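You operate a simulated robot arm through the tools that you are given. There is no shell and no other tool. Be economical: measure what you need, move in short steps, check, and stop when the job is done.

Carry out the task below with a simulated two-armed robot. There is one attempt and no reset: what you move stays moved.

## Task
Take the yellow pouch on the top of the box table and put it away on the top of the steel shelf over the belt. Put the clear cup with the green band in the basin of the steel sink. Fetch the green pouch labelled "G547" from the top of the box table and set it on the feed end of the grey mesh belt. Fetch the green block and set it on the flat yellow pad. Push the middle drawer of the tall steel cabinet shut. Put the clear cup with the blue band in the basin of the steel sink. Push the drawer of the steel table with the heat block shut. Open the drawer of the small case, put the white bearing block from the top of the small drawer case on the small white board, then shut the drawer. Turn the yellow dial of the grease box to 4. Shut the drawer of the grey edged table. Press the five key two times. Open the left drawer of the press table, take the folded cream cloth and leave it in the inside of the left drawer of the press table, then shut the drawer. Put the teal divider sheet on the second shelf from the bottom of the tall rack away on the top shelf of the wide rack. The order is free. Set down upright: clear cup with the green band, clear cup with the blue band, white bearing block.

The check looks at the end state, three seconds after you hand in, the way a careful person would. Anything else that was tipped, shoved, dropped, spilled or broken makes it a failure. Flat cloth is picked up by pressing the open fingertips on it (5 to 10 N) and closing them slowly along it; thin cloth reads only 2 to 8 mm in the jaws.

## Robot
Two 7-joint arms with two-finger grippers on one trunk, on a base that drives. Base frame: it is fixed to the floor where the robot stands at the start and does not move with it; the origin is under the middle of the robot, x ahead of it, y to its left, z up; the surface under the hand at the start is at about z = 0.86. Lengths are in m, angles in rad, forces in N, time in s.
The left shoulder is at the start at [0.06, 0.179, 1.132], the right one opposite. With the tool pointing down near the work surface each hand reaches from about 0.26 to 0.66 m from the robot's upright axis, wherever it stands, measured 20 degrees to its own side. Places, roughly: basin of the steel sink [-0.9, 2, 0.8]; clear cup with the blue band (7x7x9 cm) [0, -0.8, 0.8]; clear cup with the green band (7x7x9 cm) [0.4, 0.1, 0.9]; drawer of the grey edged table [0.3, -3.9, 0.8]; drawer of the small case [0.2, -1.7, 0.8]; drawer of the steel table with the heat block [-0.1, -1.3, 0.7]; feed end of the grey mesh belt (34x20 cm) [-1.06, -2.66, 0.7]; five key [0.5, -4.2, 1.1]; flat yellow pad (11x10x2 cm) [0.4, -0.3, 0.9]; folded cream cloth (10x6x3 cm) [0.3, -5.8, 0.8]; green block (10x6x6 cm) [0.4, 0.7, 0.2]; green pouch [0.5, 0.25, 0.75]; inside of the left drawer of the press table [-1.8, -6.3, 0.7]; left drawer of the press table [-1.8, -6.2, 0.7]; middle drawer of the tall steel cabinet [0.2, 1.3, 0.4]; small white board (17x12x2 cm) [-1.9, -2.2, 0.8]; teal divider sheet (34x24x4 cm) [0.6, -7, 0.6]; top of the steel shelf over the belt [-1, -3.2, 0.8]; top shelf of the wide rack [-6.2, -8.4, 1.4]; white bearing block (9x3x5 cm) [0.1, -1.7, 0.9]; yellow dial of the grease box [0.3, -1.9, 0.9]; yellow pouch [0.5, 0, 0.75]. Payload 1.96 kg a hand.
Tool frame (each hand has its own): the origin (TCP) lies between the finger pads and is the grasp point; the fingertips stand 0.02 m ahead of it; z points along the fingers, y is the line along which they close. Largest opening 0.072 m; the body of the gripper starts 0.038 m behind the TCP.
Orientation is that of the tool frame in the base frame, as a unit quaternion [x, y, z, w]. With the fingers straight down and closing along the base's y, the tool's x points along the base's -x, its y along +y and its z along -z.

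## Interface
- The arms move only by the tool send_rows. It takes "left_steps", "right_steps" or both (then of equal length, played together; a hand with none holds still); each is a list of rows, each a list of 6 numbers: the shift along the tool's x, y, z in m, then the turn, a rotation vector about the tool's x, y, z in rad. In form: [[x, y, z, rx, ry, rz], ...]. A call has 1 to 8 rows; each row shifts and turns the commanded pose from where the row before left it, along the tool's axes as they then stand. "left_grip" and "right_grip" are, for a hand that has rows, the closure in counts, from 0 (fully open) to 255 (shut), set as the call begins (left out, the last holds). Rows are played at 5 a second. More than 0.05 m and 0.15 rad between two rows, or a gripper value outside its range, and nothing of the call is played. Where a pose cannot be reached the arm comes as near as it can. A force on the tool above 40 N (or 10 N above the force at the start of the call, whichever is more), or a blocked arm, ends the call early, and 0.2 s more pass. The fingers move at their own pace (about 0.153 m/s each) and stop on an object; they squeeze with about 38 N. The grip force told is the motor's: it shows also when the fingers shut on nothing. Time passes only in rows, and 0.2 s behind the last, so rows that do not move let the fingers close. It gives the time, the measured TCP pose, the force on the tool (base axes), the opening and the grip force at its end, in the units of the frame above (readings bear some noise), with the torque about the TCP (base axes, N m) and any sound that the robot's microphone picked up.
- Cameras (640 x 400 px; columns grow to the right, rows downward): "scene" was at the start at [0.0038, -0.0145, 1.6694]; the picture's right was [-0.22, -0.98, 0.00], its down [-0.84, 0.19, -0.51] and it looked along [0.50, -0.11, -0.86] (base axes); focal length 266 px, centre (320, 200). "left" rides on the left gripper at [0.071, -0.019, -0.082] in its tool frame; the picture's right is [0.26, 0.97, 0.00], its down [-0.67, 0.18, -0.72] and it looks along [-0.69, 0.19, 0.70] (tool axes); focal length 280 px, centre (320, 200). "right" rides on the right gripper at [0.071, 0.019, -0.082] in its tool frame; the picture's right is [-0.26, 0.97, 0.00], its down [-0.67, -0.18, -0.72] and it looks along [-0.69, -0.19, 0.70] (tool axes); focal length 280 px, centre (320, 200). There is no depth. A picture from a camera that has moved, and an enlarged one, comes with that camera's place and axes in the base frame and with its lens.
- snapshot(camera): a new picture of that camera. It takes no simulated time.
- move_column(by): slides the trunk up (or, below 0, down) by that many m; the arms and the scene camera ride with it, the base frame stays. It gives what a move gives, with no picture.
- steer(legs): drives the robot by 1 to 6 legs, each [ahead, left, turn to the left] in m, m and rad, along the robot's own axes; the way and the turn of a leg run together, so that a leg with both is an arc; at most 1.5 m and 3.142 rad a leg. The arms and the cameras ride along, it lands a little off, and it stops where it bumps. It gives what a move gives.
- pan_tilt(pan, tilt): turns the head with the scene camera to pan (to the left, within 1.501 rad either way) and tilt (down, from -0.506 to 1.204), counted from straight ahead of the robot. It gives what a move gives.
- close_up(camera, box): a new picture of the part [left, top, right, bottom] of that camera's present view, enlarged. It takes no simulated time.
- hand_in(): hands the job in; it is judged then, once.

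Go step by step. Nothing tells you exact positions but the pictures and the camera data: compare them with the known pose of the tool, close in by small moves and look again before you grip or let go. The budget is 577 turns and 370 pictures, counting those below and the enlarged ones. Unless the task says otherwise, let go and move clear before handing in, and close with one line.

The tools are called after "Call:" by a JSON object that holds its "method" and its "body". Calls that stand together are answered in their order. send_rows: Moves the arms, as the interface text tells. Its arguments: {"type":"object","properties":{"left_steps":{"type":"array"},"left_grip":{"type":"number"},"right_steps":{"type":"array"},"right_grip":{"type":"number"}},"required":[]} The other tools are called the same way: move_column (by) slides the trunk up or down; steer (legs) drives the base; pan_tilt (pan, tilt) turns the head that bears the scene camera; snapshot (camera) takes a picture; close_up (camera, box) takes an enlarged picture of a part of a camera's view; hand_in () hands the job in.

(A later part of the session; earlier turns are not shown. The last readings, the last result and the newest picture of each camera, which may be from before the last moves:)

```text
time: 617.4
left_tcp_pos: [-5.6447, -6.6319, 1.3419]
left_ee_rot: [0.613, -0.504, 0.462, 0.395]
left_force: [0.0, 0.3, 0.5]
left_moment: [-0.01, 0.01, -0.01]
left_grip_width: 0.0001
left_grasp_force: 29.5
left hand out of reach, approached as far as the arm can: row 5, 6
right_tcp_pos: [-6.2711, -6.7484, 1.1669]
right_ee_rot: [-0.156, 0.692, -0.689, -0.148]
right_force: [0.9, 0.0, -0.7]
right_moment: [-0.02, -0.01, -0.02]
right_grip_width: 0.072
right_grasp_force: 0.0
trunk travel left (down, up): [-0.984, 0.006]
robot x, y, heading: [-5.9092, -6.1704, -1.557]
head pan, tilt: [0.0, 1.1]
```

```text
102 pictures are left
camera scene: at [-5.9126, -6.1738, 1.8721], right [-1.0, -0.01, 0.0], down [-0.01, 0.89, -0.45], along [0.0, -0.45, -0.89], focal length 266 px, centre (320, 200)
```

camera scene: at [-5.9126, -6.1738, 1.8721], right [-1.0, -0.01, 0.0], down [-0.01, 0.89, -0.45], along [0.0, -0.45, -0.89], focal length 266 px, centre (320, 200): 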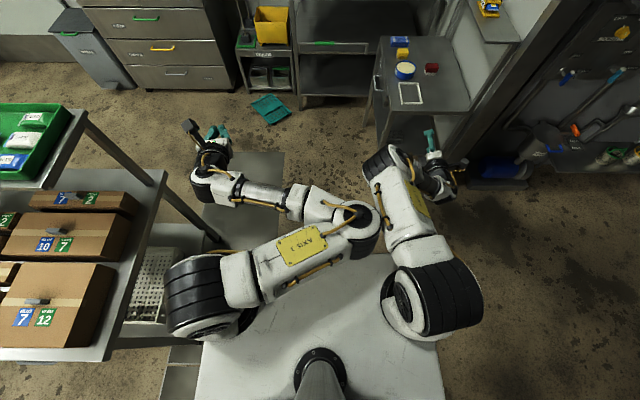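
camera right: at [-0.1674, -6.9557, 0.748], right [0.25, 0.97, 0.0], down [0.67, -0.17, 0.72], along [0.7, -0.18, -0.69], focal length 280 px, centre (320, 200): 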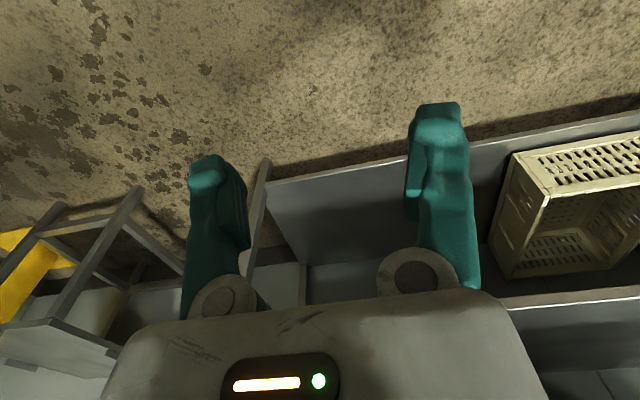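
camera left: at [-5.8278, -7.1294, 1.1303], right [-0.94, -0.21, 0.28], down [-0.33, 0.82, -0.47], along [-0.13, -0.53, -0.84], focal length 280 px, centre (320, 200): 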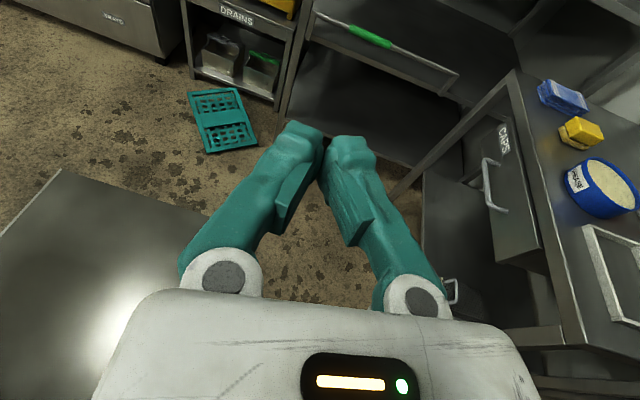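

Call:
{"method": "send_rows", "body": {"left_steps": [[0.008, -0.024, 0.034, 0, 0, 0], [0.008, -0.024, 0.034, 0, 0, 0], [0.008, -0.024, 0.034, 0, 0, 0], [0.008, -0.024, 0.034, 0, 0, 0], [0, -0.03, 0, 0, 0, 0]]}}

Call:
{"method": "steer", "body": {"legs": [[0.55, 0.1, 0], [0, 0, 0.6]]}}

Call:
{"method": "snapshot", "body": {"camera": "scene"}}

```text
time: 618.6
left_tcp_pos: [-5.4918, -6.743, 1.3359]
left_ee_rot: [0.612, -0.504, 0.463, 0.396]
left_force: [0.7, 0.4, -0.7]
left_moment: [-0.01, 0.02, -0.01]
left_grip_width: 0.0
left_grasp_force: 29.1
right_tcp_pos: [-6.2722, -6.7474, 1.169]
right_ee_rot: [-0.156, 0.691, -0.69, -0.148]
right_force: [0.4, -0.3, 1.0]
right_moment: [-0.02, 0.03, 0.01]
right_grip_width: 0.072
right_grasp_force: 0.1
trunk travel left (down, up): [-0.984, 0.006]
robot x, y, heading: [-5.9128, -6.1718, -1.56]
head pan, tilt: [0.0, 1.1]
```

```text
time: 623.5
left_tcp_pos: [-5.134, -6.9472, 1.3363]
left_ee_rot: [0.736, -0.297, 0.56, 0.238]
left_force: [0.2, -0.1, -0.4]
left_moment: [0.01, -0.01, 0.01]
left_grip_width: 0.0001
left_grasp_force: 29.7
right_tcp_pos: [-5.7714, -7.3989, 1.1674]
right_ee_rot: [0.356, -0.612, 0.703, -0.068]
right_force: [-1.1, 0.2, -0.4]
right_moment: [0.0, -0.01, 0.02]
right_grip_width: 0.0722
right_grasp_force: 0.0
trunk travel left (down, up): [-0.984, 0.006]
robot x, y, heading: [-5.8064, -6.7183, -0.946]
head pan, tilt: [0.0, 1.1]
```

```text
101 pictures are left
camera scene: at [-5.8066, -6.72, 1.8722], right [-0.81, -0.58, 0.0], down [-0.52, 0.72, -0.45], along [0.27, -0.37, -0.89], focal length 266 px, centre (320, 200)
```

scene: 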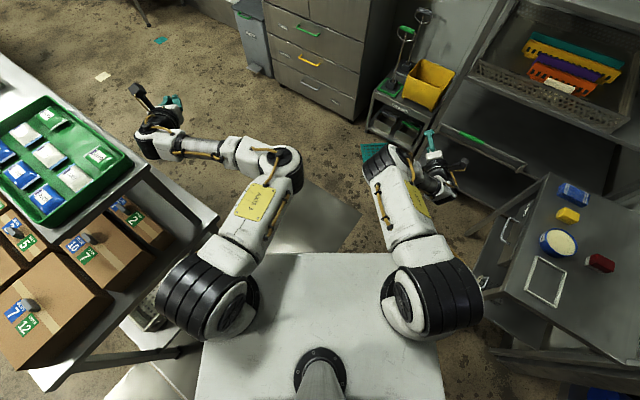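

Call:
{"method": "steer", "body": {"legs": [[0.3, -0.15, 0.02]]}}

Call:
{"method": "move_column", "body": {"by": -0.4}}

Call:
{"method": "move_column", "body": {"by": -0.4}}

Call:
{"method": "snapshot", "body": {"camera": "scene"}}

Call:
{"method": "snapshot", "body": {"camera": "right"}}

```text
time: 625.7
left_tcp_pos: [-5.0756, -7.2584, 1.3382]
left_ee_rot: [0.738, -0.289, 0.563, 0.233]
left_force: [0.6, 0.3, -0.9]
left_moment: [0.0, 0.0, -0.03]
left_grip_width: 0.0
left_grasp_force: 29.6
right_tcp_pos: [-5.7042, -7.7233, 1.1678]
right_ee_rot: [0.362, -0.608, 0.702, -0.074]
right_force: [-1.0, 0.1, 0.7]
right_moment: [-0.02, 0.03, -0.05]
right_grip_width: 0.072
right_grasp_force: 0.0
trunk travel left (down, up): [-0.984, 0.006]
robot x, y, heading: [-5.75, -7.0479, -0.929]
head pan, tilt: [0.0, 1.1]
```

```text
time: 629.5
left_tcp_pos: [-5.0764, -7.2614, 0.937]
left_ee_rot: [0.739, -0.289, 0.563, 0.232]
left_force: [0.5, 1.1, 0.8]
left_moment: [-0.02, -0.02, -0.01]
left_grip_width: 0.0
left_grasp_force: 30.1
right_tcp_pos: [-5.7039, -7.7246, 0.7674]
right_ee_rot: [0.362, -0.61, 0.701, -0.073]
right_force: [1.1, 0.2, 0.4]
right_moment: [0.02, 0.0, 0.0]
right_grip_width: 0.0721
right_grasp_force: 0.1
trunk travel left (down, up): [-0.584, 0.406]
robot x, y, heading: [-5.7536, -7.0472, -0.927]
head pan, tilt: [0.0, 1.1]
```

```text
time: 633.3
left_tcp_pos: [-5.0765, -7.2615, 0.537]
left_ee_rot: [0.739, -0.289, 0.563, 0.232]
left_force: [0.0, -0.6, 0.7]
left_moment: [0.0, 0.03, 0.03]
left_grip_width: 0.0
left_grasp_force: 29.7
right_tcp_pos: [-5.7039, -7.7237, 0.368]
right_ee_rot: [0.362, -0.609, 0.702, -0.073]
right_force: [0.1, 0.5, -0.6]
right_moment: [-0.03, 0.01, -0.01]
right_grip_width: 0.0722
right_grasp_force: 0.1
trunk travel left (down, up): [-0.184, 0.806]
robot x, y, heading: [-5.7511, -7.0424, -0.926]
head pan, tilt: [0.0, 1.1]
```

```text
100 pictures are left
camera scene: at [-5.7528, -7.0469, 1.0722], right [-0.8, -0.6, 0.0], down [-0.53, 0.71, -0.45], along [0.27, -0.36, -0.89], focal length 266 px, centre (320, 200)
```

scene: 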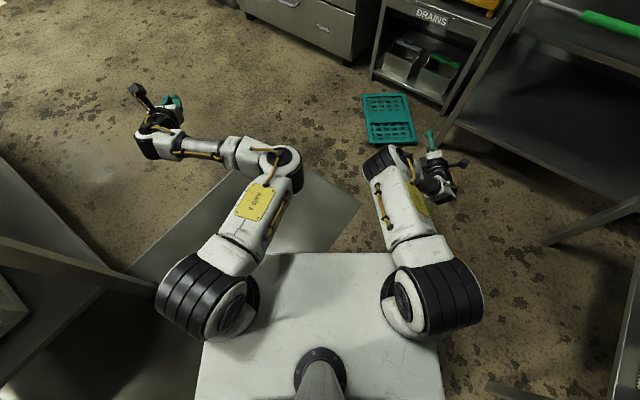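

```text
99 pictures are left
camera right: at [-5.8107, -7.7026, 0.3811], right [-0.14, -0.1, -0.99], down [0.12, 0.99, -0.11], along [0.98, -0.14, -0.12], focal length 280 px, centre (320, 200)
```

right: 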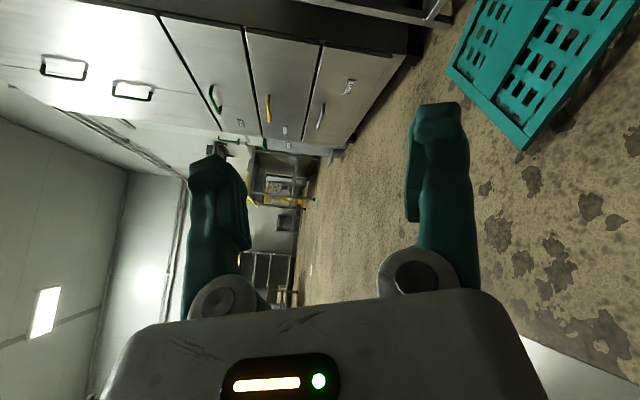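

Call:
{"method": "close_up", "body": {"camera": "scene", "box": [340, 70, 480, 200]}}

Call:
{"method": "close_up", "body": {"camera": "right", "box": [420, 0, 640, 160]}}

```text
3.08 times, centred on (410, 135) of scene
camera zoom: at [-5.7528, -7.0469, 1.0722], right [-0.8, -0.6, 0.0], down [-0.53, 0.71, -0.45], along [0.27, -0.36, -0.89], focal length 818 px, centre (43, 400)
```

zoom: 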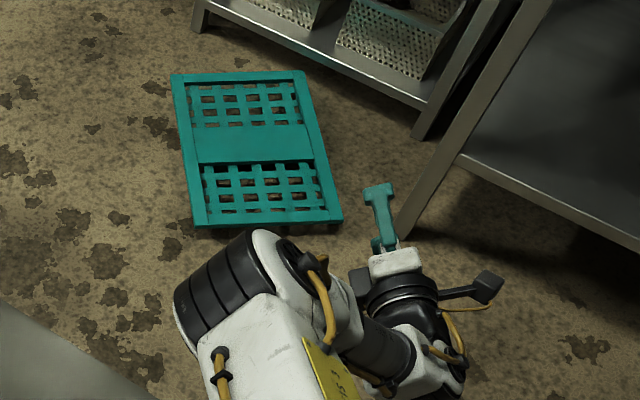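

```text
2.50 times, centred on (530, 80) of right
camera zoom: at [-5.8107, -7.7026, 0.3811], right [-0.14, -0.1, -0.99], down [0.12, 0.99, -0.11], along [0.98, -0.14, -0.12], focal length 701 px, centre (-205, 500)
```

zoom: 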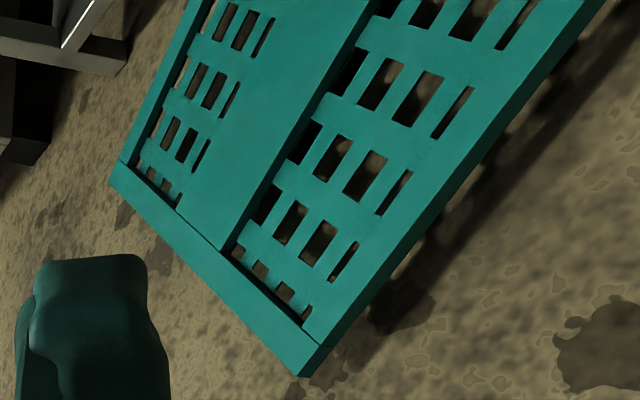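

Corners triangulated; the plate tilts 22° with its raised long side on the right, matching my hand roll. Lower to grip height with the hand still short of the edge.

Call:
{"method": "move_column", "body": {"by": -0.18}}

Call:
{"method": "send_rows", "body": {"right_steps": [[-0.006, 0.035, 0, 0, 0, 0], [-0.006, 0.035, 0, 0, 0, 0], [-0.006, 0.03, 0, 0, 0, 0], [0, 0, 0, 0, 0, 0]], "right_grip": 78}}

Call:
{"method": "snapshot", "body": {"camera": "right"}}

Call:
{"method": "close_up", "body": {"camera": "scene", "box": [340, 70, 480, 200]}}

```text
time: 635.3
left_tcp_pos: [-5.0772, -7.2598, 0.3573]
left_ee_rot: [0.739, -0.29, 0.562, 0.233]
left_force: [-0.1, 0.0, 0.7]
left_moment: [-0.01, 0.02, -0.02]
left_grip_width: 0.0002
left_grasp_force: 29.7
right_tcp_pos: [-5.7033, -7.7249, 0.188]
right_ee_rot: [0.363, -0.609, 0.702, -0.073]
right_force: [0.0, -0.7, 0.3]
right_moment: [0.02, -0.01, -0.02]
right_grip_width: 0.0718
right_grasp_force: 0.0
trunk travel left (down, up): [-0.004, 0.986]
robot x, y, heading: [-5.7543, -7.0454, -0.927]
head pan, tilt: [0.0, 1.1]
```

```text
time: 636.3
left_tcp_pos: [-5.0766, -7.2601, 0.358]
left_ee_rot: [0.739, -0.289, 0.563, 0.232]
left_force: [-0.5, 0.0, 0.6]
left_moment: [-0.01, -0.03, 0.01]
left_grip_width: 0.0
left_grasp_force: 29.5
right_tcp_pos: [-5.7232, -7.7397, 0.0883]
right_ee_rot: [0.363, -0.609, 0.702, -0.073]
right_force: [0.2, 1.0, 0.2]
right_moment: [-0.01, 0.0, -0.02]
right_grip_width: 0.0502
right_grasp_force: 0.0
trunk travel left (down, up): [-0.004, 0.986]
robot x, y, heading: [-5.7526, -7.0442, -0.931]
head pan, tilt: [0.0, 1.1]
```

```text
96 pictures are left
camera right: at [-5.8303, -7.7174, 0.1017], right [-0.14, -0.1, -0.99], down [0.12, 0.99, -0.11], along [0.98, -0.14, -0.12], focal length 280 px, centre (320, 200)
```

right: 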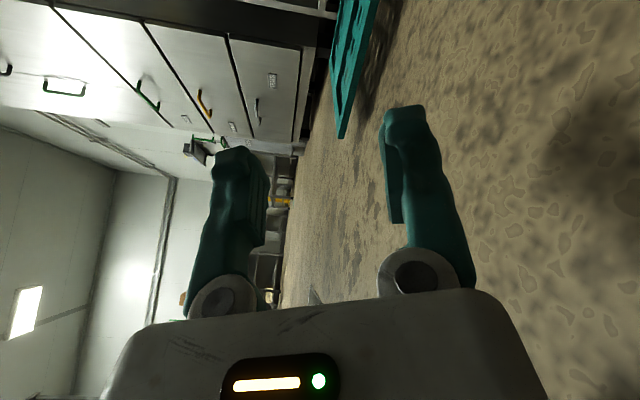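

```text
3.08 times, centred on (410, 135) of scene
camera zoom: at [-5.7528, -7.0469, 0.8922], right [-0.8, -0.6, 0.0], down [-0.53, 0.71, -0.45], along [0.27, -0.36, -0.89], focal length 818 px, centre (43, 400)
```

zoom: 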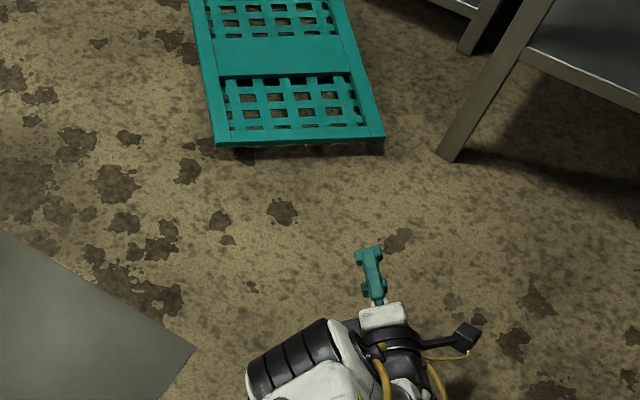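

Call:
{"method": "steer", "body": {"legs": [[0.2, 0, 0]]}}

Call:
{"method": "snapshot", "body": {"camera": "right"}}

Call:
{"method": "close_up", "body": {"camera": "scene", "box": [320, 110, 480, 240]}}

```text
time: 637.9
left_tcp_pos: [-4.9564, -7.4193, 0.357]
left_ee_rot: [0.739, -0.288, 0.563, 0.232]
left_force: [0.7, 0.0, -0.3]
left_moment: [-0.01, -0.01, 0.02]
left_grip_width: 0.0
left_grasp_force: 29.4
right_tcp_pos: [-5.6018, -7.8986, 0.0887]
right_ee_rot: [0.364, -0.608, 0.702, -0.075]
right_force: [0.7, -0.4, 0.1]
right_moment: [0.0, -0.02, 0.0]
right_grip_width: 0.0503
right_grasp_force: 0.0
trunk travel left (down, up): [-0.004, 0.986]
robot x, y, heading: [-5.6329, -7.2053, -0.928]
head pan, tilt: [0.0, 1.1]
```

```text
94 pictures are left
camera right: at [-5.7091, -7.8768, 0.102], right [-0.14, -0.1, -0.99], down [0.12, 0.99, -0.11], along [0.98, -0.13, -0.12], focal length 280 px, centre (320, 200)
```

right: 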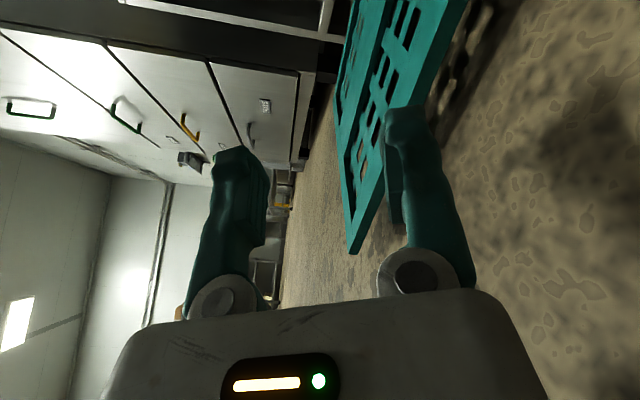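

```text
3.08 times, centred on (400, 175) of scene
camera zoom: at [-5.6333, -7.2061, 0.8922], right [-0.8, -0.6, 0.0], down [-0.54, 0.71, -0.45], along [0.27, -0.36, -0.89], focal length 818 px, centre (74, 277)
```

zoom: 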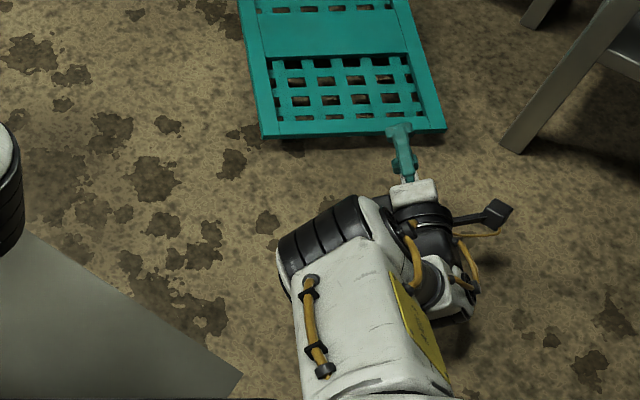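

The plate is flatter than I estimated (raised side ≈6 cm). Back 3 cm, reduce the roll, pitch the nose down 15°, and narrow the jaws.

Call:
{"method": "send_rows", "body": {"right_steps": [[0, 0, -0.03, 0, 0, 0], [0, 0, 0, 0, 0, 0.11], [0, 0, 0, 0, 0, 0.11], [0, 0, 0, -0.13, 0, 0], [0, 0, 0, -0.13, 0, 0], [0, 0, 0, 0, 0, 0]], "right_grip": 120}}

```text
time: 639.3
left_tcp_pos: [-4.9566, -7.4187, 0.3575]
left_ee_rot: [0.739, -0.288, 0.563, 0.232]
left_force: [0.7, -0.1, -0.6]
left_moment: [0.0, 0.01, -0.01]
left_grip_width: 0.0
left_grasp_force: 30.0
right_tcp_pos: [-5.62, -7.8759, 0.0886]
right_ee_rot: [-0.312, 0.729, -0.599, 0.112]
right_force: [0.4, -0.2, 0.2]
right_moment: [-0.03, 0.01, 0.0]
right_grip_width: 0.038
right_grasp_force: 0.1
trunk travel left (down, up): [-0.004, 0.986]
robot x, y, heading: [-5.6365, -7.2042, -0.924]
head pan, tilt: [0.0, 1.1]
```

Call:
{"method": "send_rows", "body": {"right_steps": [[0.012, 0.014, 0.03, 0, 0, 0], [0, 0, 0.03, 0, 0, 0], [0, 0, 0, 0, 0, 0]]}}

Call:
{"method": "snapshot", "body": {"camera": "right"}}

Call:
{"method": "close_up", "body": {"camera": "scene", "box": [320, 110, 480, 240]}}

```text
time: 640.1
left_tcp_pos: [-4.9562, -7.4194, 0.3567]
left_ee_rot: [0.739, -0.288, 0.563, 0.231]
left_force: [0.4, 0.6, 0.8]
left_moment: [0.02, -0.03, 0.01]
left_grip_width: 0.0001
left_grasp_force: 29.2
right_tcp_pos: [-5.6012, -7.9301, 0.063]
right_ee_rot: [-0.312, 0.729, -0.6, 0.112]
right_force: [1.1, 1.1, -0.8]
right_moment: [0.0, -0.01, -0.01]
right_grip_width: 0.0382
right_grasp_force: 0.1
trunk travel left (down, up): [-0.004, 0.986]
robot x, y, heading: [-5.6365, -7.2011, -0.928]
head pan, tilt: [0.0, 1.1]
```

```text
92 pictures are left
camera right: at [-5.7062, -7.9042, 0.0816], right [-0.1, 0.24, -0.97], down [0.2, 0.96, 0.21], along [0.97, -0.17, -0.15], focal length 280 px, centre (320, 200)
```

right: 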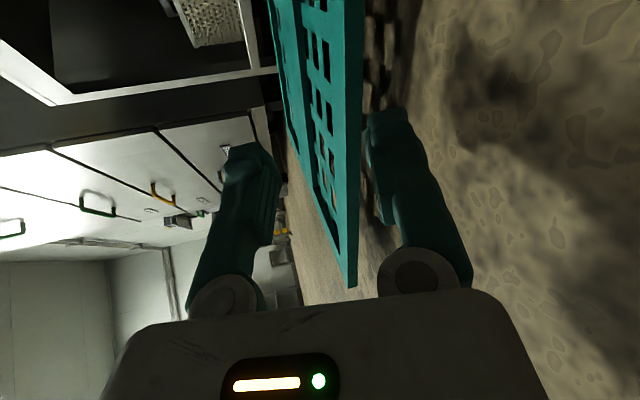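

```text
3.08 times, centred on (400, 175) of scene
camera zoom: at [-5.6332, -7.2061, 0.8922], right [-0.8, -0.6, 0.0], down [-0.54, 0.71, -0.45], along [0.27, -0.36, -0.89], focal length 818 px, centre (74, 277)
```

zoom: 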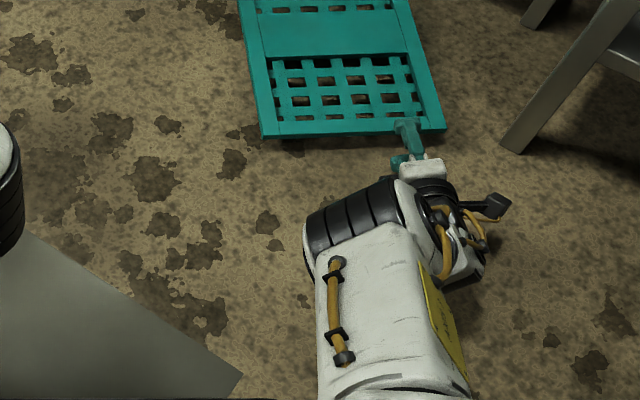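

Call:
{"method": "send_rows", "body": {"right_steps": [[0, 0.007, 0, 0, 0, 0], [0, 0, 0.02, 0, 0, 0], [0, 0, 0.015, 0, 0, 0], [0, 0, 0, 0, 0, 0]]}}

Call:
{"method": "send_rows", "body": {"right_steps": [[0, 0, 0, 0, 0, 0], [0, 0, 0, 0, 0, 0], [0, 0, 0, 0, 0, 0]], "right_grip": 255}}

Call:
{"method": "snapshot", "body": {"camera": "right"}}

```text
time: 641.1
left_tcp_pos: [-4.957, -7.4183, 0.3573]
left_ee_rot: [0.738, -0.289, 0.563, 0.232]
left_force: [0.1, 0.1, 0.3]
left_moment: [0.03, 0.01, 0.04]
left_grip_width: 0.0
left_grasp_force: 29.5
right_tcp_pos: [-5.5814, -7.9599, 0.0522]
right_ee_rot: [-0.311, 0.726, -0.603, 0.113]
right_force: [0.1, -0.4, -0.9]
right_moment: [0.03, 0.02, 0.03]
right_grip_width: 0.0381
right_grasp_force: 0.2
trunk travel left (down, up): [-0.004, 0.986]
robot x, y, heading: [-5.6296, -7.205, -0.93]
head pan, tilt: [0.0, 1.1]
```

```text
time: 641.9
left_tcp_pos: [-4.9567, -7.4174, 0.3573]
left_ee_rot: [0.738, -0.289, 0.564, 0.232]
left_force: [-0.3, -0.1, -0.1]
left_moment: [-0.01, 0.02, 0.01]
left_grip_width: 0.0003
left_grasp_force: 29.4
right_tcp_pos: [-5.5843, -7.962, 0.0529]
right_ee_rot: [-0.311, 0.726, -0.603, 0.111]
right_force: [0.7, 0.2, -0.1]
right_moment: [-0.01, -0.01, -0.01]
right_grip_width: 0.0
right_grasp_force: 29.8
trunk travel left (down, up): [-0.004, 0.986]
robot x, y, heading: [-5.632, -7.2037, -0.926]
head pan, tilt: [0.0, 1.1]
```

```text
90 pictures are left
camera right: at [-5.6897, -7.9343, 0.0711], right [-0.1, 0.23, -0.97], down [0.2, 0.96, 0.21], along [0.97, -0.17, -0.14], focal length 280 px, centre (320, 200)
```

right: 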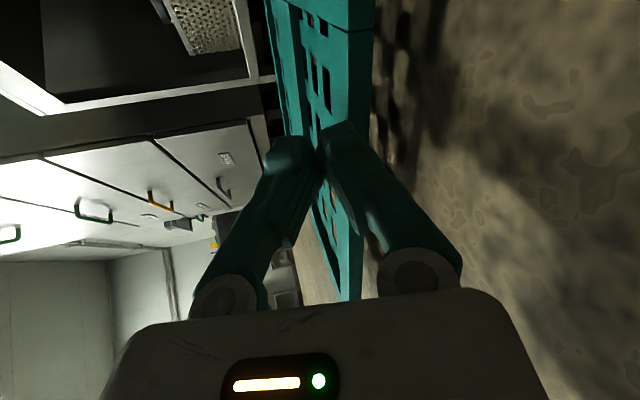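

The jaws closed just above the plate (it's at z≈0.03 here). Back off, pitch a bit more, and retry lower.

Call:
{"method": "send_rows", "body": {"right_steps": [[0, 0, -0.045, 0, 0, 0], [0, 0, 0, -0.12, 0, 0], [0, 0, 0, 0, 0, 0.05], [0, 0, 0, 0, 0, 0]], "right_grip": 130}}

```text
time: 642.9
left_tcp_pos: [-4.9565, -7.4192, 0.3567]
left_ee_rot: [0.739, -0.289, 0.563, 0.232]
left_force: [-0.7, -0.9, -0.9]
left_moment: [0.01, -0.01, -0.05]
left_grip_width: 0.0002
left_grasp_force: 29.4
right_tcp_pos: [-5.6074, -7.9209, 0.0587]
right_ee_rot: [-0.298, 0.771, -0.552, 0.107]
right_force: [-0.5, 0.0, 0.3]
right_moment: [0.0, -0.02, 0.01]
right_grip_width: 0.0353
right_grasp_force: 0.1
trunk travel left (down, up): [-0.004, 0.986]
robot x, y, heading: [-5.6318, -7.2058, -0.928]
head pan, tilt: [0.0, 1.1]
```

Call:
{"method": "send_rows", "body": {"right_steps": [[-0.01, -0.007, 0.025, 0, 0, 0], [0, 0, 0.025, 0, 0, 0], [0, 0, 0.02, 0, 0, 0], [0, 0, 0, 0, 0, 0]]}}

Call:
{"method": "snapshot", "body": {"camera": "right"}}

```text
time: 644.1
left_tcp_pos: [-4.9566, -7.4194, 0.3571]
left_ee_rot: [0.739, -0.288, 0.564, 0.231]
left_force: [-0.3, 0.5, 0.7]
left_moment: [-0.02, -0.01, 0.0]
left_grip_width: 0.0002
left_grasp_force: 29.6
right_tcp_pos: [-5.5533, -7.9847, 0.067]
right_ee_rot: [-0.297, 0.759, -0.57, 0.108]
right_force: [-1.3, 0.8, 0.4]
right_moment: [0.01, -0.02, -0.03]
right_grip_width: 0.0352
right_grasp_force: 0.0
right hand out of reach, approached as far as the arm can: row 3
trunk travel left (down, up): [-0.004, 0.986]
robot x, y, heading: [-5.6321, -7.2045, -0.924]
head pan, tilt: [0.0, 1.1]
stopped in row 4 (right hand): the arm was blocked; the commanded pose is now the measured one
```

```text
89 pictures are left
camera right: at [-5.6584, -7.9561, 0.0894], right [-0.11, 0.32, -0.94], down [0.24, 0.93, 0.29], along [0.96, -0.19, -0.18], focal length 280 px, centre (320, 200)
```

right: 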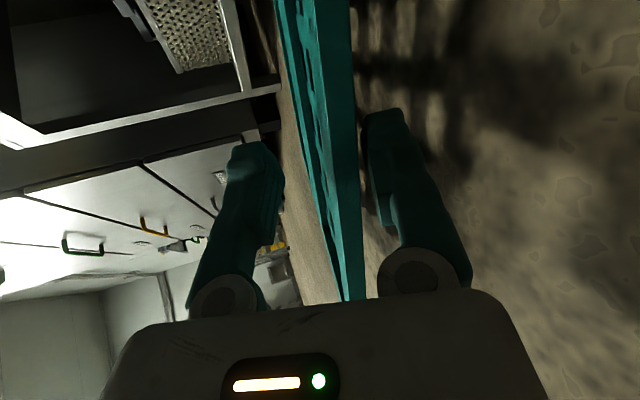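

The plate now lies between the fingers, resting on the lower one. Close.

Call:
{"method": "send_rows", "body": {"right_steps": [[0, 0, 0, 0, 0, 0], [0, 0, 0, 0, 0, 0], [0, 0, 0, 0, 0, 0]], "right_grip": 255}}

Call:
{"method": "snapshot", "body": {"camera": "right"}}

```text
time: 644.9
left_tcp_pos: [-4.9561, -7.418, 0.357]
left_ee_rot: [0.738, -0.288, 0.564, 0.232]
left_force: [-1.0, 1.0, -0.9]
left_moment: [0.01, 0.01, -0.01]
left_grip_width: 0.0
left_grasp_force: 29.6
right_tcp_pos: [-5.5543, -7.9838, 0.0663]
right_ee_rot: [-0.298, 0.76, -0.568, 0.108]
right_force: [-1.5, -0.2, -1.5]
right_moment: [-0.01, -0.4, -0.19]
right_grip_width: 0.0098
right_grasp_force: 37.2
trunk travel left (down, up): [-0.004, 0.986]
robot x, y, heading: [-5.6338, -7.2052, -0.928]
head pan, tilt: [0.0, 1.1]
```

```text
88 pictures are left
camera right: at [-5.6584, -7.9557, 0.0887], right [-0.11, 0.32, -0.94], down [0.24, 0.93, 0.29], along [0.96, -0.19, -0.18], focal length 280 px, centre (320, 200)
```

right: 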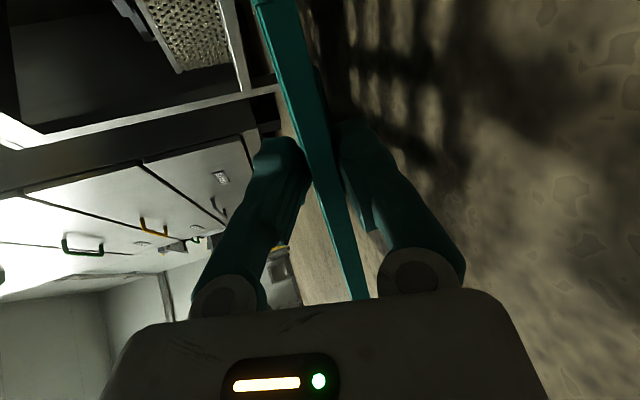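

Gripped (10 mm plate). Lift slowly and look.

Call:
{"method": "move_column", "body": {"by": 0.3}}

Call:
{"method": "snapshot", "body": {"camera": "scene"}}

Call:
{"method": "snapshot", "body": {"camera": "right"}}

```text
time: 647.9
left_tcp_pos: [-4.9571, -7.4191, 0.6564]
left_ee_rot: [0.738, -0.289, 0.563, 0.232]
left_force: [0.8, -0.9, -0.5]
left_moment: [0.04, 0.01, 0.02]
left_grip_width: 0.0
left_grasp_force: 29.6
right_tcp_pos: [-5.5524, -7.9841, 0.366]
right_ee_rot: [-0.298, 0.759, -0.569, 0.108]
right_force: [0.5, 0.5, -3.3]
right_moment: [0.31, 0.41, -0.02]
right_grip_width: 0.0107
right_grasp_force: 37.4
trunk travel left (down, up): [-0.304, 0.686]
robot x, y, heading: [-5.6344, -7.2036, -0.927]
head pan, tilt: [0.0, 1.1]
```

```text
87 pictures are left
camera scene: at [-5.633, -7.2069, 1.1921], right [-0.8, -0.6, 0.0], down [-0.54, 0.71, -0.45], along [0.27, -0.36, -0.89], focal length 266 px, centre (320, 200)
```

scene: 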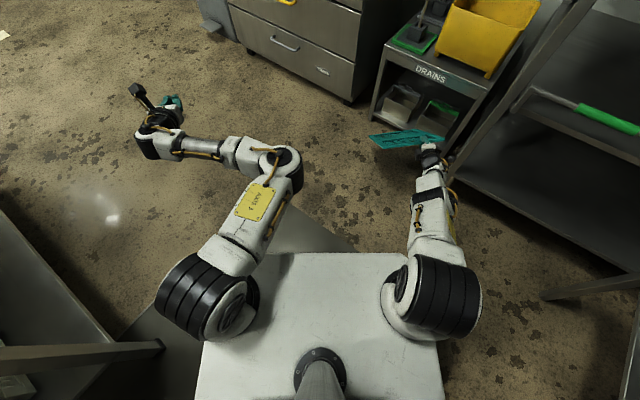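

```text
86 pictures are left
camera right: at [-5.6581, -7.9559, 0.3882], right [-0.11, 0.32, -0.94], down [0.24, 0.93, 0.29], along [0.96, -0.19, -0.18], focal length 280 px, centre (320, 200)
```

right: 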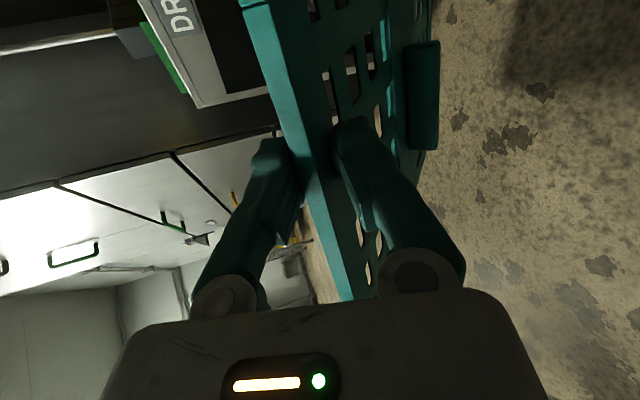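

The plate is held solidly by its short edge with the fin underneath. That lets me slide it in under the header (7.8 cm gap vs ~5.5 cm needed) without flipping. Back away, raise, and level it.

Call:
{"method": "steer", "body": {"legs": [[-0.6, 0, 0]]}}

Call:
{"method": "move_column", "body": {"by": 0.3}}

Call:
{"method": "send_rows", "body": {"right_steps": [[0, 0, 0, 0.09, 0, 0], [0, 0, 0, 0.09, 0, 0], [0, 0, 0, 0.09, 0, 0.05], [0, 0, 0, 0.09, 0, 0.05], [-0.04, 0, 0, 0, 0, 0.05], [-0.04, 0, 0, 0, 0, 0], [-0.04, 0, 0, 0, 0, 0], [0, 0, 0, 0, 0, 0]]}}

Call:
{"method": "snapshot", "body": {"camera": "scene"}}

Call:
{"method": "snapshot", "body": {"camera": "right"}}

```text
time: 651.3
left_tcp_pos: [-5.316, -6.943, 0.6573]
left_ee_rot: [0.738, -0.291, 0.563, 0.234]
left_force: [1.1, 1.2, -0.4]
left_moment: [-0.01, -0.01, -0.01]
left_grip_width: 0.0
left_grasp_force: 29.1
right_tcp_pos: [-5.9171, -7.5047, 0.3667]
right_ee_rot: [-0.296, 0.76, -0.569, 0.106]
right_force: [-0.3, 0.5, -3.3]
right_moment: [0.3, 0.43, -0.02]
right_grip_width: 0.0113
right_grasp_force: 37.8
trunk travel left (down, up): [-0.304, 0.686]
robot x, y, heading: [-5.9952, -6.7192, -0.934]
head pan, tilt: [0.0, 1.1]
```

```text
time: 654.3
left_tcp_pos: [-5.3169, -6.9434, 0.9573]
left_ee_rot: [0.738, -0.291, 0.563, 0.234]
left_force: [0.2, 0.3, -0.1]
left_moment: [-0.03, 0.01, 0.0]
left_grip_width: 0.0
left_grasp_force: 29.7
right_tcp_pos: [-5.9163, -7.5067, 0.667]
right_ee_rot: [-0.296, 0.76, -0.569, 0.106]
right_force: [0.0, 0.0, -4.4]
right_moment: [0.35, 0.46, 0.04]
right_grip_width: 0.0113
right_grasp_force: 37.9
trunk travel left (down, up): [-0.604, 0.386]
robot x, y, heading: [-5.9911, -6.7257, -0.93]
head pan, tilt: [0.0, 1.1]
```

```text
time: 655.1
left_tcp_pos: [-5.3164, -6.9449, 0.956]
left_ee_rot: [0.738, -0.291, 0.563, 0.233]
left_force: [0.0, 0.4, -1.1]
left_moment: [0.0, 0.0, 0.0]
left_grip_width: 0.0002
left_grasp_force: 29.5
right_tcp_pos: [-5.9091, -7.5376, 0.7844]
right_ee_rot: [0.263, -0.633, 0.714, -0.142]
right_force: [0.8, 0.1, -4.1]
right_moment: [0.45, 0.55, -0.01]
right_grip_width: 0.0117
right_grasp_force: 38.3
right hand out of reach, approached as far as the arm can: row 1, 2, 3, 4
trunk travel left (down, up): [-0.604, 0.386]
robot x, y, heading: [-5.9923, -6.724, -0.926]
head pan, tilt: [0.0, 1.1]
stopped in row 4 (right hand): the arm was blocked; the commanded pose is now the measured one
```

```text
85 pictures are left
camera scene: at [-5.9917, -6.7276, 1.4921], right [-0.8, -0.6, 0.0], down [-0.53, 0.72, -0.45], along [0.27, -0.36, -0.89], focal length 266 px, centre (320, 200)
```

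scene: 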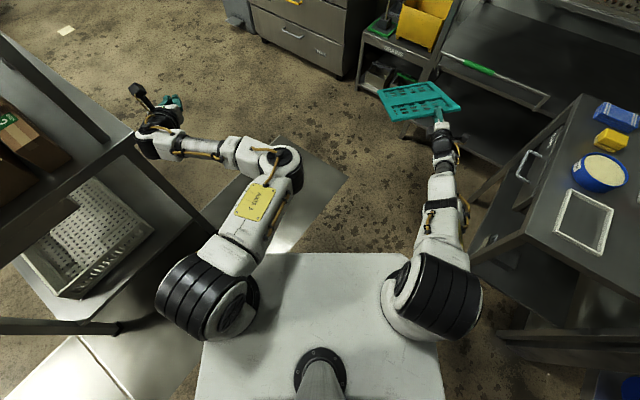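

```text
84 pictures are left
camera right: at [-6.0156, -7.5105, 0.7752], right [0.09, -0.01, -1.0], down [0.18, 0.98, 0.0], along [0.98, -0.18, 0.09], focal length 280 px, centre (320, 200)
```

right: 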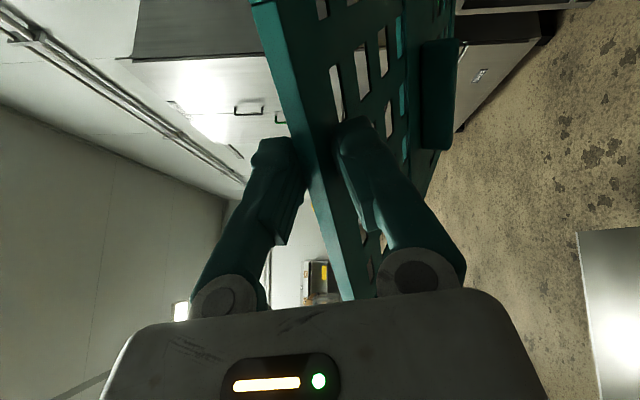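

Call:
{"method": "send_rows", "body": {"right_steps": [[-0.015, 0, -0.04, 0, 0, 0], [-0.015, 0, -0.04, 0, 0, 0], [-0.015, 0, -0.04, 0, 0, 0.06], [0, 0, 0, 0, 0, 0.06], [0, 0, 0, 0, 0, 0.06], [0, 0, 0, 0, 0, 0]]}}

Call:
{"method": "close_up", "body": {"camera": "scene", "box": [330, 60, 510, 200]}}

Call:
{"method": "snapshot", "body": {"camera": "right"}}

```text
time: 656.1
left_tcp_pos: [-5.3172, -6.9435, 0.9568]
left_ee_rot: [0.738, -0.291, 0.562, 0.233]
left_force: [-0.3, 0.0, 0.1]
left_moment: [0.0, 0.01, 0.01]
left_grip_width: 0.0
left_grasp_force: 29.1
right_tcp_pos: [-5.9267, -7.534, 0.7998]
right_ee_rot: [0.234, -0.595, 0.75, -0.166]
right_force: [-0.3, 0.4, -4.1]
right_moment: [0.46, 0.54, 0.01]
right_grip_width: 0.012
right_grasp_force: 38.1
right hand out of reach, approached as far as the arm can: row 1, 2, 3
trunk travel left (down, up): [-0.604, 0.386]
robot x, y, heading: [-5.9947, -6.725, -0.928]
head pan, tilt: [0.0, 1.1]
stopped in row 4 (right hand): the arm was blocked; the commanded pose is now the measured one
```

```text
2.86 times, centred on (420, 130) of scene
camera zoom: at [-5.9922, -6.7276, 1.4922], right [-0.8, -0.6, 0.0], down [-0.53, 0.72, -0.45], along [0.27, -0.36, -0.89], focal length 759 px, centre (34, 400)
```

zoom: 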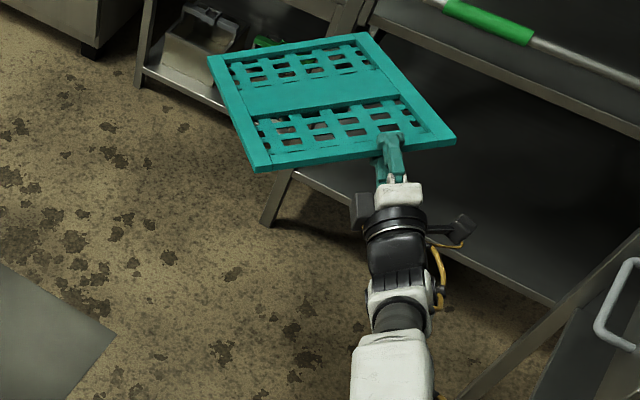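

```text
82 pictures are left
camera right: at [-6.0318, -7.5085, 0.7784], right [0.19, -0.09, -0.98], down [0.17, 0.98, -0.06], along [0.97, -0.16, 0.2], focal length 280 px, centre (320, 200)
```

right: 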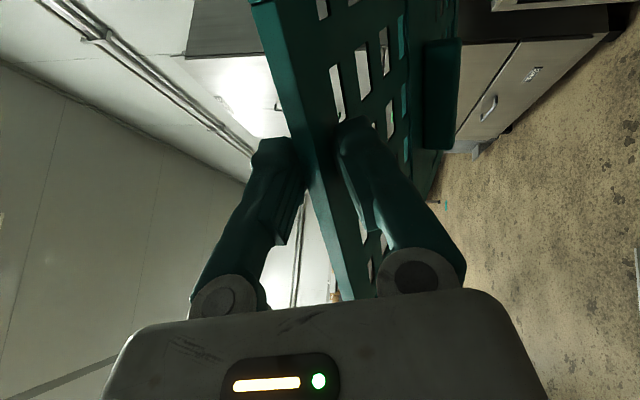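

Call:
{"method": "send_rows", "body": {"right_steps": [[-0.02, 0.01, -0.044, 0, 0, 0], [-0.02, 0.01, -0.044, 0, 0, 0], [-0.02, 0.01, -0.044, 0, 0, 0], [-0.02, 0.01, -0.044, 0, 0, 0], [0, 0, 0, 0, 0, 0]]}}

Call:
{"method": "snapshot", "body": {"camera": "scene"}}

```text
time: 656.9
left_tcp_pos: [-5.3169, -6.9435, 0.958]
left_ee_rot: [0.738, -0.29, 0.564, 0.233]
left_force: [0.0, 0.4, 0.7]
left_moment: [0.01, -0.04, -0.01]
left_grip_width: 0.0
left_grasp_force: 29.8
right_tcp_pos: [-5.939, -7.5233, 0.8248]
right_ee_rot: [0.237, -0.525, 0.804, -0.149]
right_force: [-0.9, 0.0, -3.9]
right_moment: [0.51, 0.54, 0.01]
right_grip_width: 0.0118
right_grasp_force: 37.9
right hand out of reach, approached as far as the arm can: row 1, 2, 3
trunk travel left (down, up): [-0.604, 0.386]
robot x, y, heading: [-5.9933, -6.7222, -0.925]
head pan, tilt: [0.0, 1.1]
stopped in row 3 (right hand): the arm was blocked; the commanded pose is now the measured one
```

```text
81 pictures are left
camera scene: at [-5.9924, -6.7274, 1.4922], right [-0.8, -0.6, 0.0], down [-0.53, 0.72, -0.45], along [0.27, -0.36, -0.89], focal length 266 px, centre (320, 200)
```

scene: 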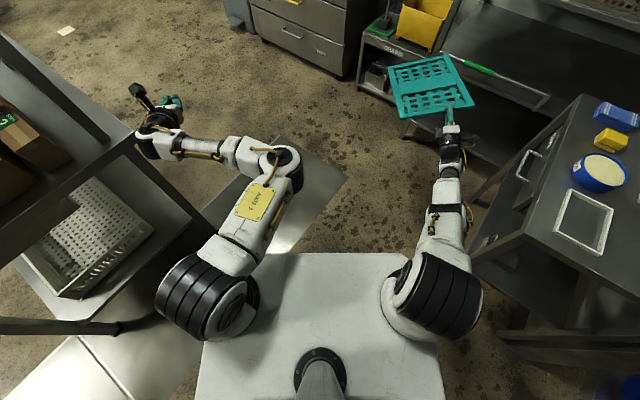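

Call:
{"method": "send_rows", "body": {"right_steps": [[0, 0.02, 0, -0.12, 0, 0], [0, 0.02, 0, -0.12, 0, 0], [0, 0.02, 0, -0.12, 0, 0], [0, 0.02, 0, -0.12, 0, 0], [0, 0.02, -0.02, -0.12, 0, 0], [0, 0, -0.04, 0, 0, 0], [0, 0, -0.04, 0, 0, 0], [0, 0, 0, 0, 0, 0]]}}

Call:
{"method": "snapshot", "body": {"camera": "scene"}}

```text
time: 658.6
left_tcp_pos: [-5.3166, -6.9438, 0.9576]
left_ee_rot: [0.738, -0.29, 0.563, 0.233]
left_force: [0.0, 0.7, -0.5]
left_moment: [0.0, -0.02, 0.03]
left_grip_width: 0.0002
left_grasp_force: 30.1
right_tcp_pos: [-5.9878, -7.5341, 0.7007]
right_ee_rot: [-0.27, 0.739, -0.612, 0.075]
right_force: [0.2, 0.2, -4.3]
right_moment: [0.38, 0.43, -0.03]
right_grip_width: 0.012
right_grasp_force: 38.2
right hand out of reach, approached as far as the arm can: row 5, 6, 7
trunk travel left (down, up): [-0.604, 0.386]
robot x, y, heading: [-5.9948, -6.7259, -0.932]
head pan, tilt: [0.0, 1.1]
```

```text
80 pictures are left
camera scene: at [-5.992, -6.7274, 1.4922], right [-0.8, -0.6, 0.0], down [-0.53, 0.71, -0.45], along [0.27, -0.36, -0.89], focal length 266 px, centre (320, 200)
```

scene: 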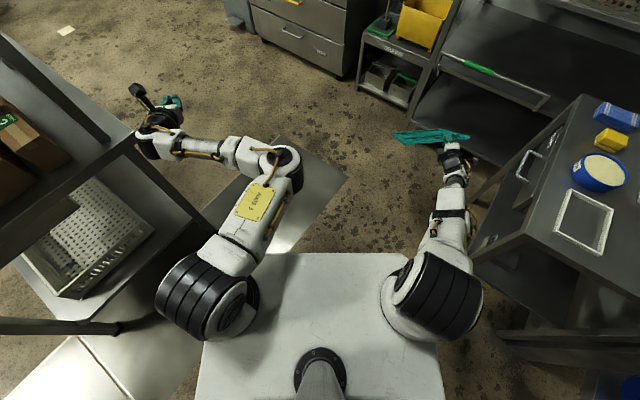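

Call:
{"method": "send_rows", "body": {"right_steps": [[0.009, -0.038, -0.01, 0, 0, 0], [0.009, -0.038, -0.01, 0, 0, 0], [0.009, -0.038, -0.01, 0, 0, 0], [-0.0136, 0.006, -0.037, 0, 0, 0], [-0.0136, 0.006, -0.037, 0, 0, 0], [-0.0136, 0.006, -0.037, 0, 0, 0], [-0.0136, 0.006, -0.037, 0, 0, 0], [0, 0, 0, 0, 0, 0]]}}

```text
time: 660.5
left_tcp_pos: [-5.3167, -6.9446, 0.957]
left_ee_rot: [0.738, -0.291, 0.563, 0.234]
left_force: [-0.1, 0.1, 0.3]
left_moment: [0.01, 0.0, -0.02]
left_grip_width: 0.0
left_grasp_force: 29.6
right_tcp_pos: [-6.0105, -7.5556, 0.7353]
right_ee_rot: [-0.271, 0.739, -0.612, 0.075]
right_force: [-0.1, 0.1, -3.9]
right_moment: [0.4, 0.42, -0.01]
right_grip_width: 0.0118
right_grasp_force: 38.1
right hand out of reach, approached as far as the arm can: row 1, 2, 3, 4, 5, 6, 7
trunk travel left (down, up): [-0.604, 0.386]
robot x, y, heading: [-5.9918, -6.7234, -0.931]
head pan, tilt: [0.0, 1.1]
```

Call:
{"method": "send_rows", "body": {"right_steps": [[-0.0387, -0.007, -0.0066, 0, 0, 0], [-0.0387, -0.007, -0.0066, 0, 0, 0], [-0.0387, -0.007, -0.0066, 0, 0, 0], [-0.0387, -0.007, -0.0066, 0, 0, 0], [0, 0, 0, 0, 0, 0]]}}

Call:
{"method": "snapshot", "body": {"camera": "scene"}}

```text
time: 661.5
left_tcp_pos: [-5.3177, -6.9445, 0.9573]
left_ee_rot: [0.737, -0.29, 0.564, 0.233]
left_force: [0.4, 0.4, 0.4]
left_moment: [0.01, 0.02, -0.02]
left_grip_width: 0.0002
left_grasp_force: 29.6
right_tcp_pos: [-6.0096, -7.5519, 0.7119]
right_ee_rot: [-0.2, 0.758, -0.621, 0.011]
right_force: [0.3, 0.1, -4.1]
right_moment: [0.49, 0.31, 0.0]
right_grip_width: 0.0116
right_grasp_force: 37.9
right hand out of reach, approached as far as the arm can: row 1, 2, 3, 4
trunk travel left (down, up): [-0.604, 0.386]
robot x, y, heading: [-5.9912, -6.7254, -0.932]
head pan, tilt: [0.0, 1.1]
stopped in row 5 (right hand): the arm was blocked; the commanded pose is now the measured one
```

```text
79 pictures are left
camera scene: at [-5.9925, -6.7275, 1.4922], right [-0.8, -0.6, 0.0], down [-0.53, 0.72, -0.45], along [0.27, -0.36, -0.89], focal length 266 px, centre (320, 200)
```

scene: 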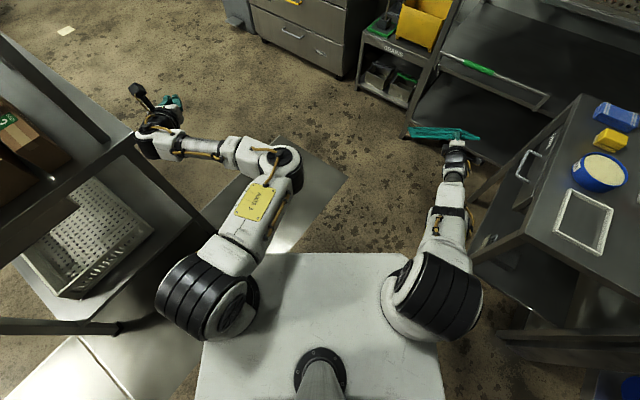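

The arm is stretched straight (singular). Pitch the hand further down in place to free the elbow, then retract.

Call:
{"method": "send_rows", "body": {"right_steps": [[0, 0, 0, -0.14, 0, 0], [0, 0, 0, -0.14, 0, 0], [0, 0, 0, -0.14, 0, 0], [0, 0, 0, -0.14, 0, 0], [0, 0, 0, 0, 0, 0]]}}

```text
time: 662.7
left_tcp_pos: [-5.3166, -6.9443, 0.9575]
left_ee_rot: [0.738, -0.292, 0.562, 0.234]
left_force: [0.0, 0.7, 0.0]
left_moment: [0.01, 0.0, 0.0]
left_grip_width: 0.0001
left_grasp_force: 29.4
right_tcp_pos: [-5.9962, -7.5537, 0.6982]
right_ee_rot: [-0.216, 0.854, -0.474, -0.001]
right_force: [0.8, 0.2, -3.9]
right_moment: [0.29, 0.25, 0.0]
right_grip_width: 0.0115
right_grasp_force: 38.2
right hand out of reach, approached as far as the arm can: row 1, 2, 3, 4
trunk travel left (down, up): [-0.604, 0.386]
robot x, y, heading: [-5.9955, -6.726, -0.934]
head pan, tilt: [0.0, 1.1]
```

Call:
{"method": "send_rows", "body": {"right_steps": [[-0.0127, 0.0103, -0.038, 0, 0, 0], [-0.0127, 0.0103, -0.038, 0, 0, 0], [-0.0127, 0.0103, -0.038, 0, 0, 0], [-0.0127, 0.0103, -0.038, 0, 0, 0], [0, 0, 0, 0, 0, 0]]}}

Call:
{"method": "snapshot", "body": {"camera": "scene"}}

```text
time: 663.9
left_tcp_pos: [-5.3175, -6.9445, 0.9579]
left_ee_rot: [0.738, -0.291, 0.563, 0.233]
left_force: [-0.9, -0.3, 0.1]
left_moment: [0.0, -0.01, 0.02]
left_grip_width: 0.0001
left_grasp_force: 29.1
right_tcp_pos: [-5.9805, -7.5366, 0.6742]
right_ee_rot: [-0.214, 0.854, -0.474, 0.0]
right_force: [0.7, -0.4, -3.8]
right_moment: [0.35, 0.3, -0.01]
right_grip_width: 0.0113
right_grasp_force: 38.0
right hand out of reach, approached as far as the arm can: row 1, 2, 3, 4
trunk travel left (down, up): [-0.604, 0.386]
robot x, y, heading: [-5.9921, -6.7227, -0.936]
head pan, tilt: [0.0, 1.1]
```

```text
78 pictures are left
camera scene: at [-5.9924, -6.7274, 1.4922], right [-0.8, -0.6, 0.0], down [-0.53, 0.72, -0.45], along [0.27, -0.36, -0.89], focal length 266 px, centre (320, 200)
```

scene: 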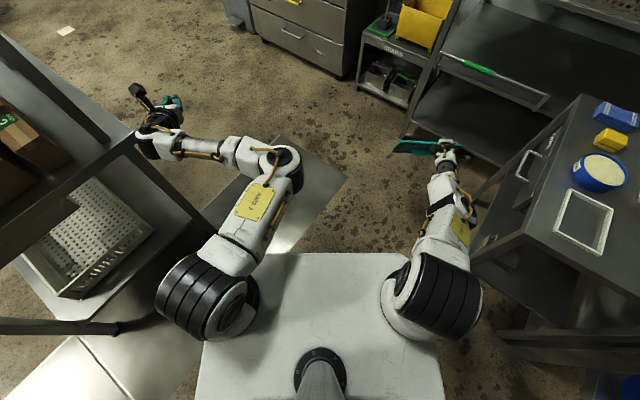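

Call:
{"method": "send_rows", "body": {"right_steps": [[0, 0, 0, -0.14, 0, 0], [0, 0, 0, -0.14, 0, 0], [0, 0, 0, -0.14, 0, 0], [0, 0, 0, -0.14, 0, 0], [0, 0, 0, -0.14, 0, 0], [0, 0, 0, -0.14, 0, 0], [0, 0, 0, -0.14, 0, 0], [0, 0, 0, 0, 0, 0]]}}

Call:
{"method": "snapshot", "body": {"camera": "scene"}}

```text
time: 665.7
left_tcp_pos: [-5.3167, -6.9431, 0.957]
left_ee_rot: [0.738, -0.291, 0.562, 0.233]
left_force: [-0.3, -1.1, 0.4]
left_moment: [0.0, -0.01, -0.03]
left_grip_width: 0.0002
left_grasp_force: 29.4
right_tcp_pos: [-6.0206, -7.419, 0.6457]
right_ee_rot: [-0.19, 0.976, -0.016, -0.102]
right_force: [-0.5, -0.6, -5.1]
right_moment: [-0.1, 0.03, 0.0]
right_grip_width: 0.0094
right_grasp_force: 36.9
right hand out of reach, approached as far as the arm can: row 2, 3, 4, 5, 6, 7
trunk travel left (down, up): [-0.604, 0.386]
robot x, y, heading: [-5.9918, -6.7257, -0.932]
head pan, tilt: [0.0, 1.1]
```

```text
77 pictures are left
camera scene: at [-5.9923, -6.7276, 1.4922], right [-0.8, -0.6, 0.0], down [-0.53, 0.72, -0.45], along [0.27, -0.36, -0.89], focal length 266 px, centre (320, 200)
```

scene: 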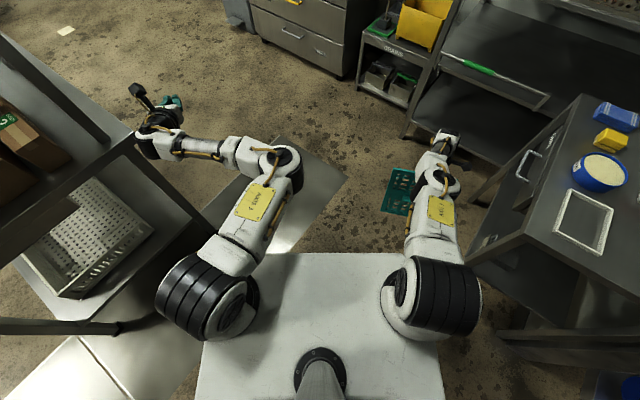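

Call:
{"method": "send_rows", "body": {"right_steps": [[0, 0.045, 0, 0, 0, 0], [0, 0.045, 0, 0, 0, 0], [0, 0.045, 0, 0, 0, 0], [0, 0.045, 0, 0, 0, 0], [-0.02, 0.02, 0, 0, 0, 0], [0, 0, 0, 0, 0, 0]]}}

Call:
{"method": "snapshot", "body": {"camera": "scene"}}

Call:
{"method": "snapshot", "body": {"camera": "right"}}

```text
time: 667.1
left_tcp_pos: [-5.3169, -6.9434, 0.9577]
left_ee_rot: [0.737, -0.291, 0.563, 0.234]
left_force: [0.2, 0.0, 0.0]
left_moment: [0.06, -0.02, 0.01]
left_grip_width: 0.0001
left_grasp_force: 29.8
right_tcp_pos: [-6.0774, -7.2254, 0.6423]
right_ee_rot: [-0.19, 0.976, -0.016, -0.102]
right_force: [-0.2, -0.3, -4.9]
right_moment: [-0.07, 0.12, 0.0]
right_grip_width: 0.009
right_grasp_force: 37.1
trunk travel left (down, up): [-0.604, 0.386]
robot x, y, heading: [-5.9925, -6.7244, -0.932]
head pan, tilt: [0.0, 1.1]
```

```text
76 pictures are left
camera scene: at [-5.9929, -6.7273, 1.4922], right [-0.8, -0.6, 0.0], down [-0.53, 0.72, -0.45], along [0.27, -0.36, -0.89], focal length 266 px, centre (320, 200)
```

scene: 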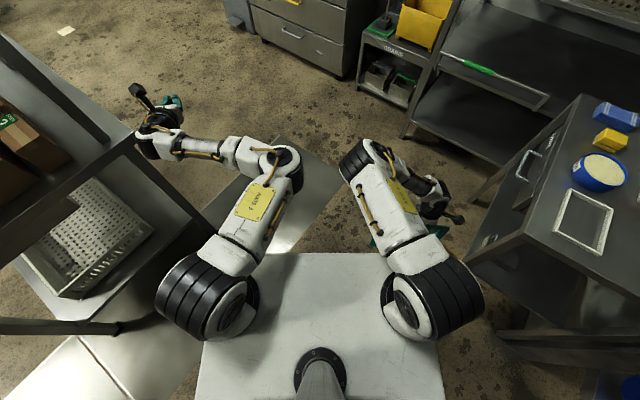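

```text
75 pictures are left
camera right: at [-6.1341, -7.2259, 0.7374], right [-0.12, 0.99, -0.05], down [0.82, 0.13, 0.56], along [0.56, 0.03, -0.83], focal length 280 px, centre (320, 200)
```

right: 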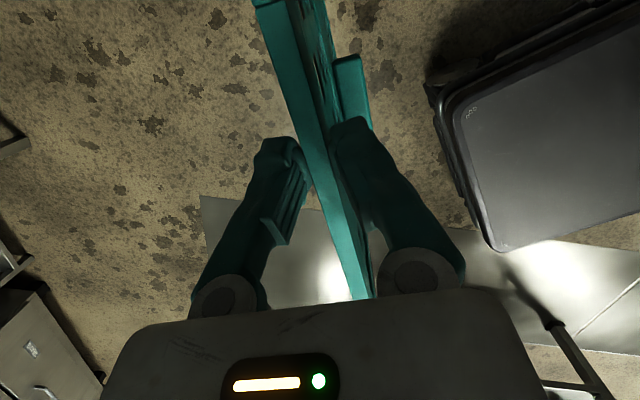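

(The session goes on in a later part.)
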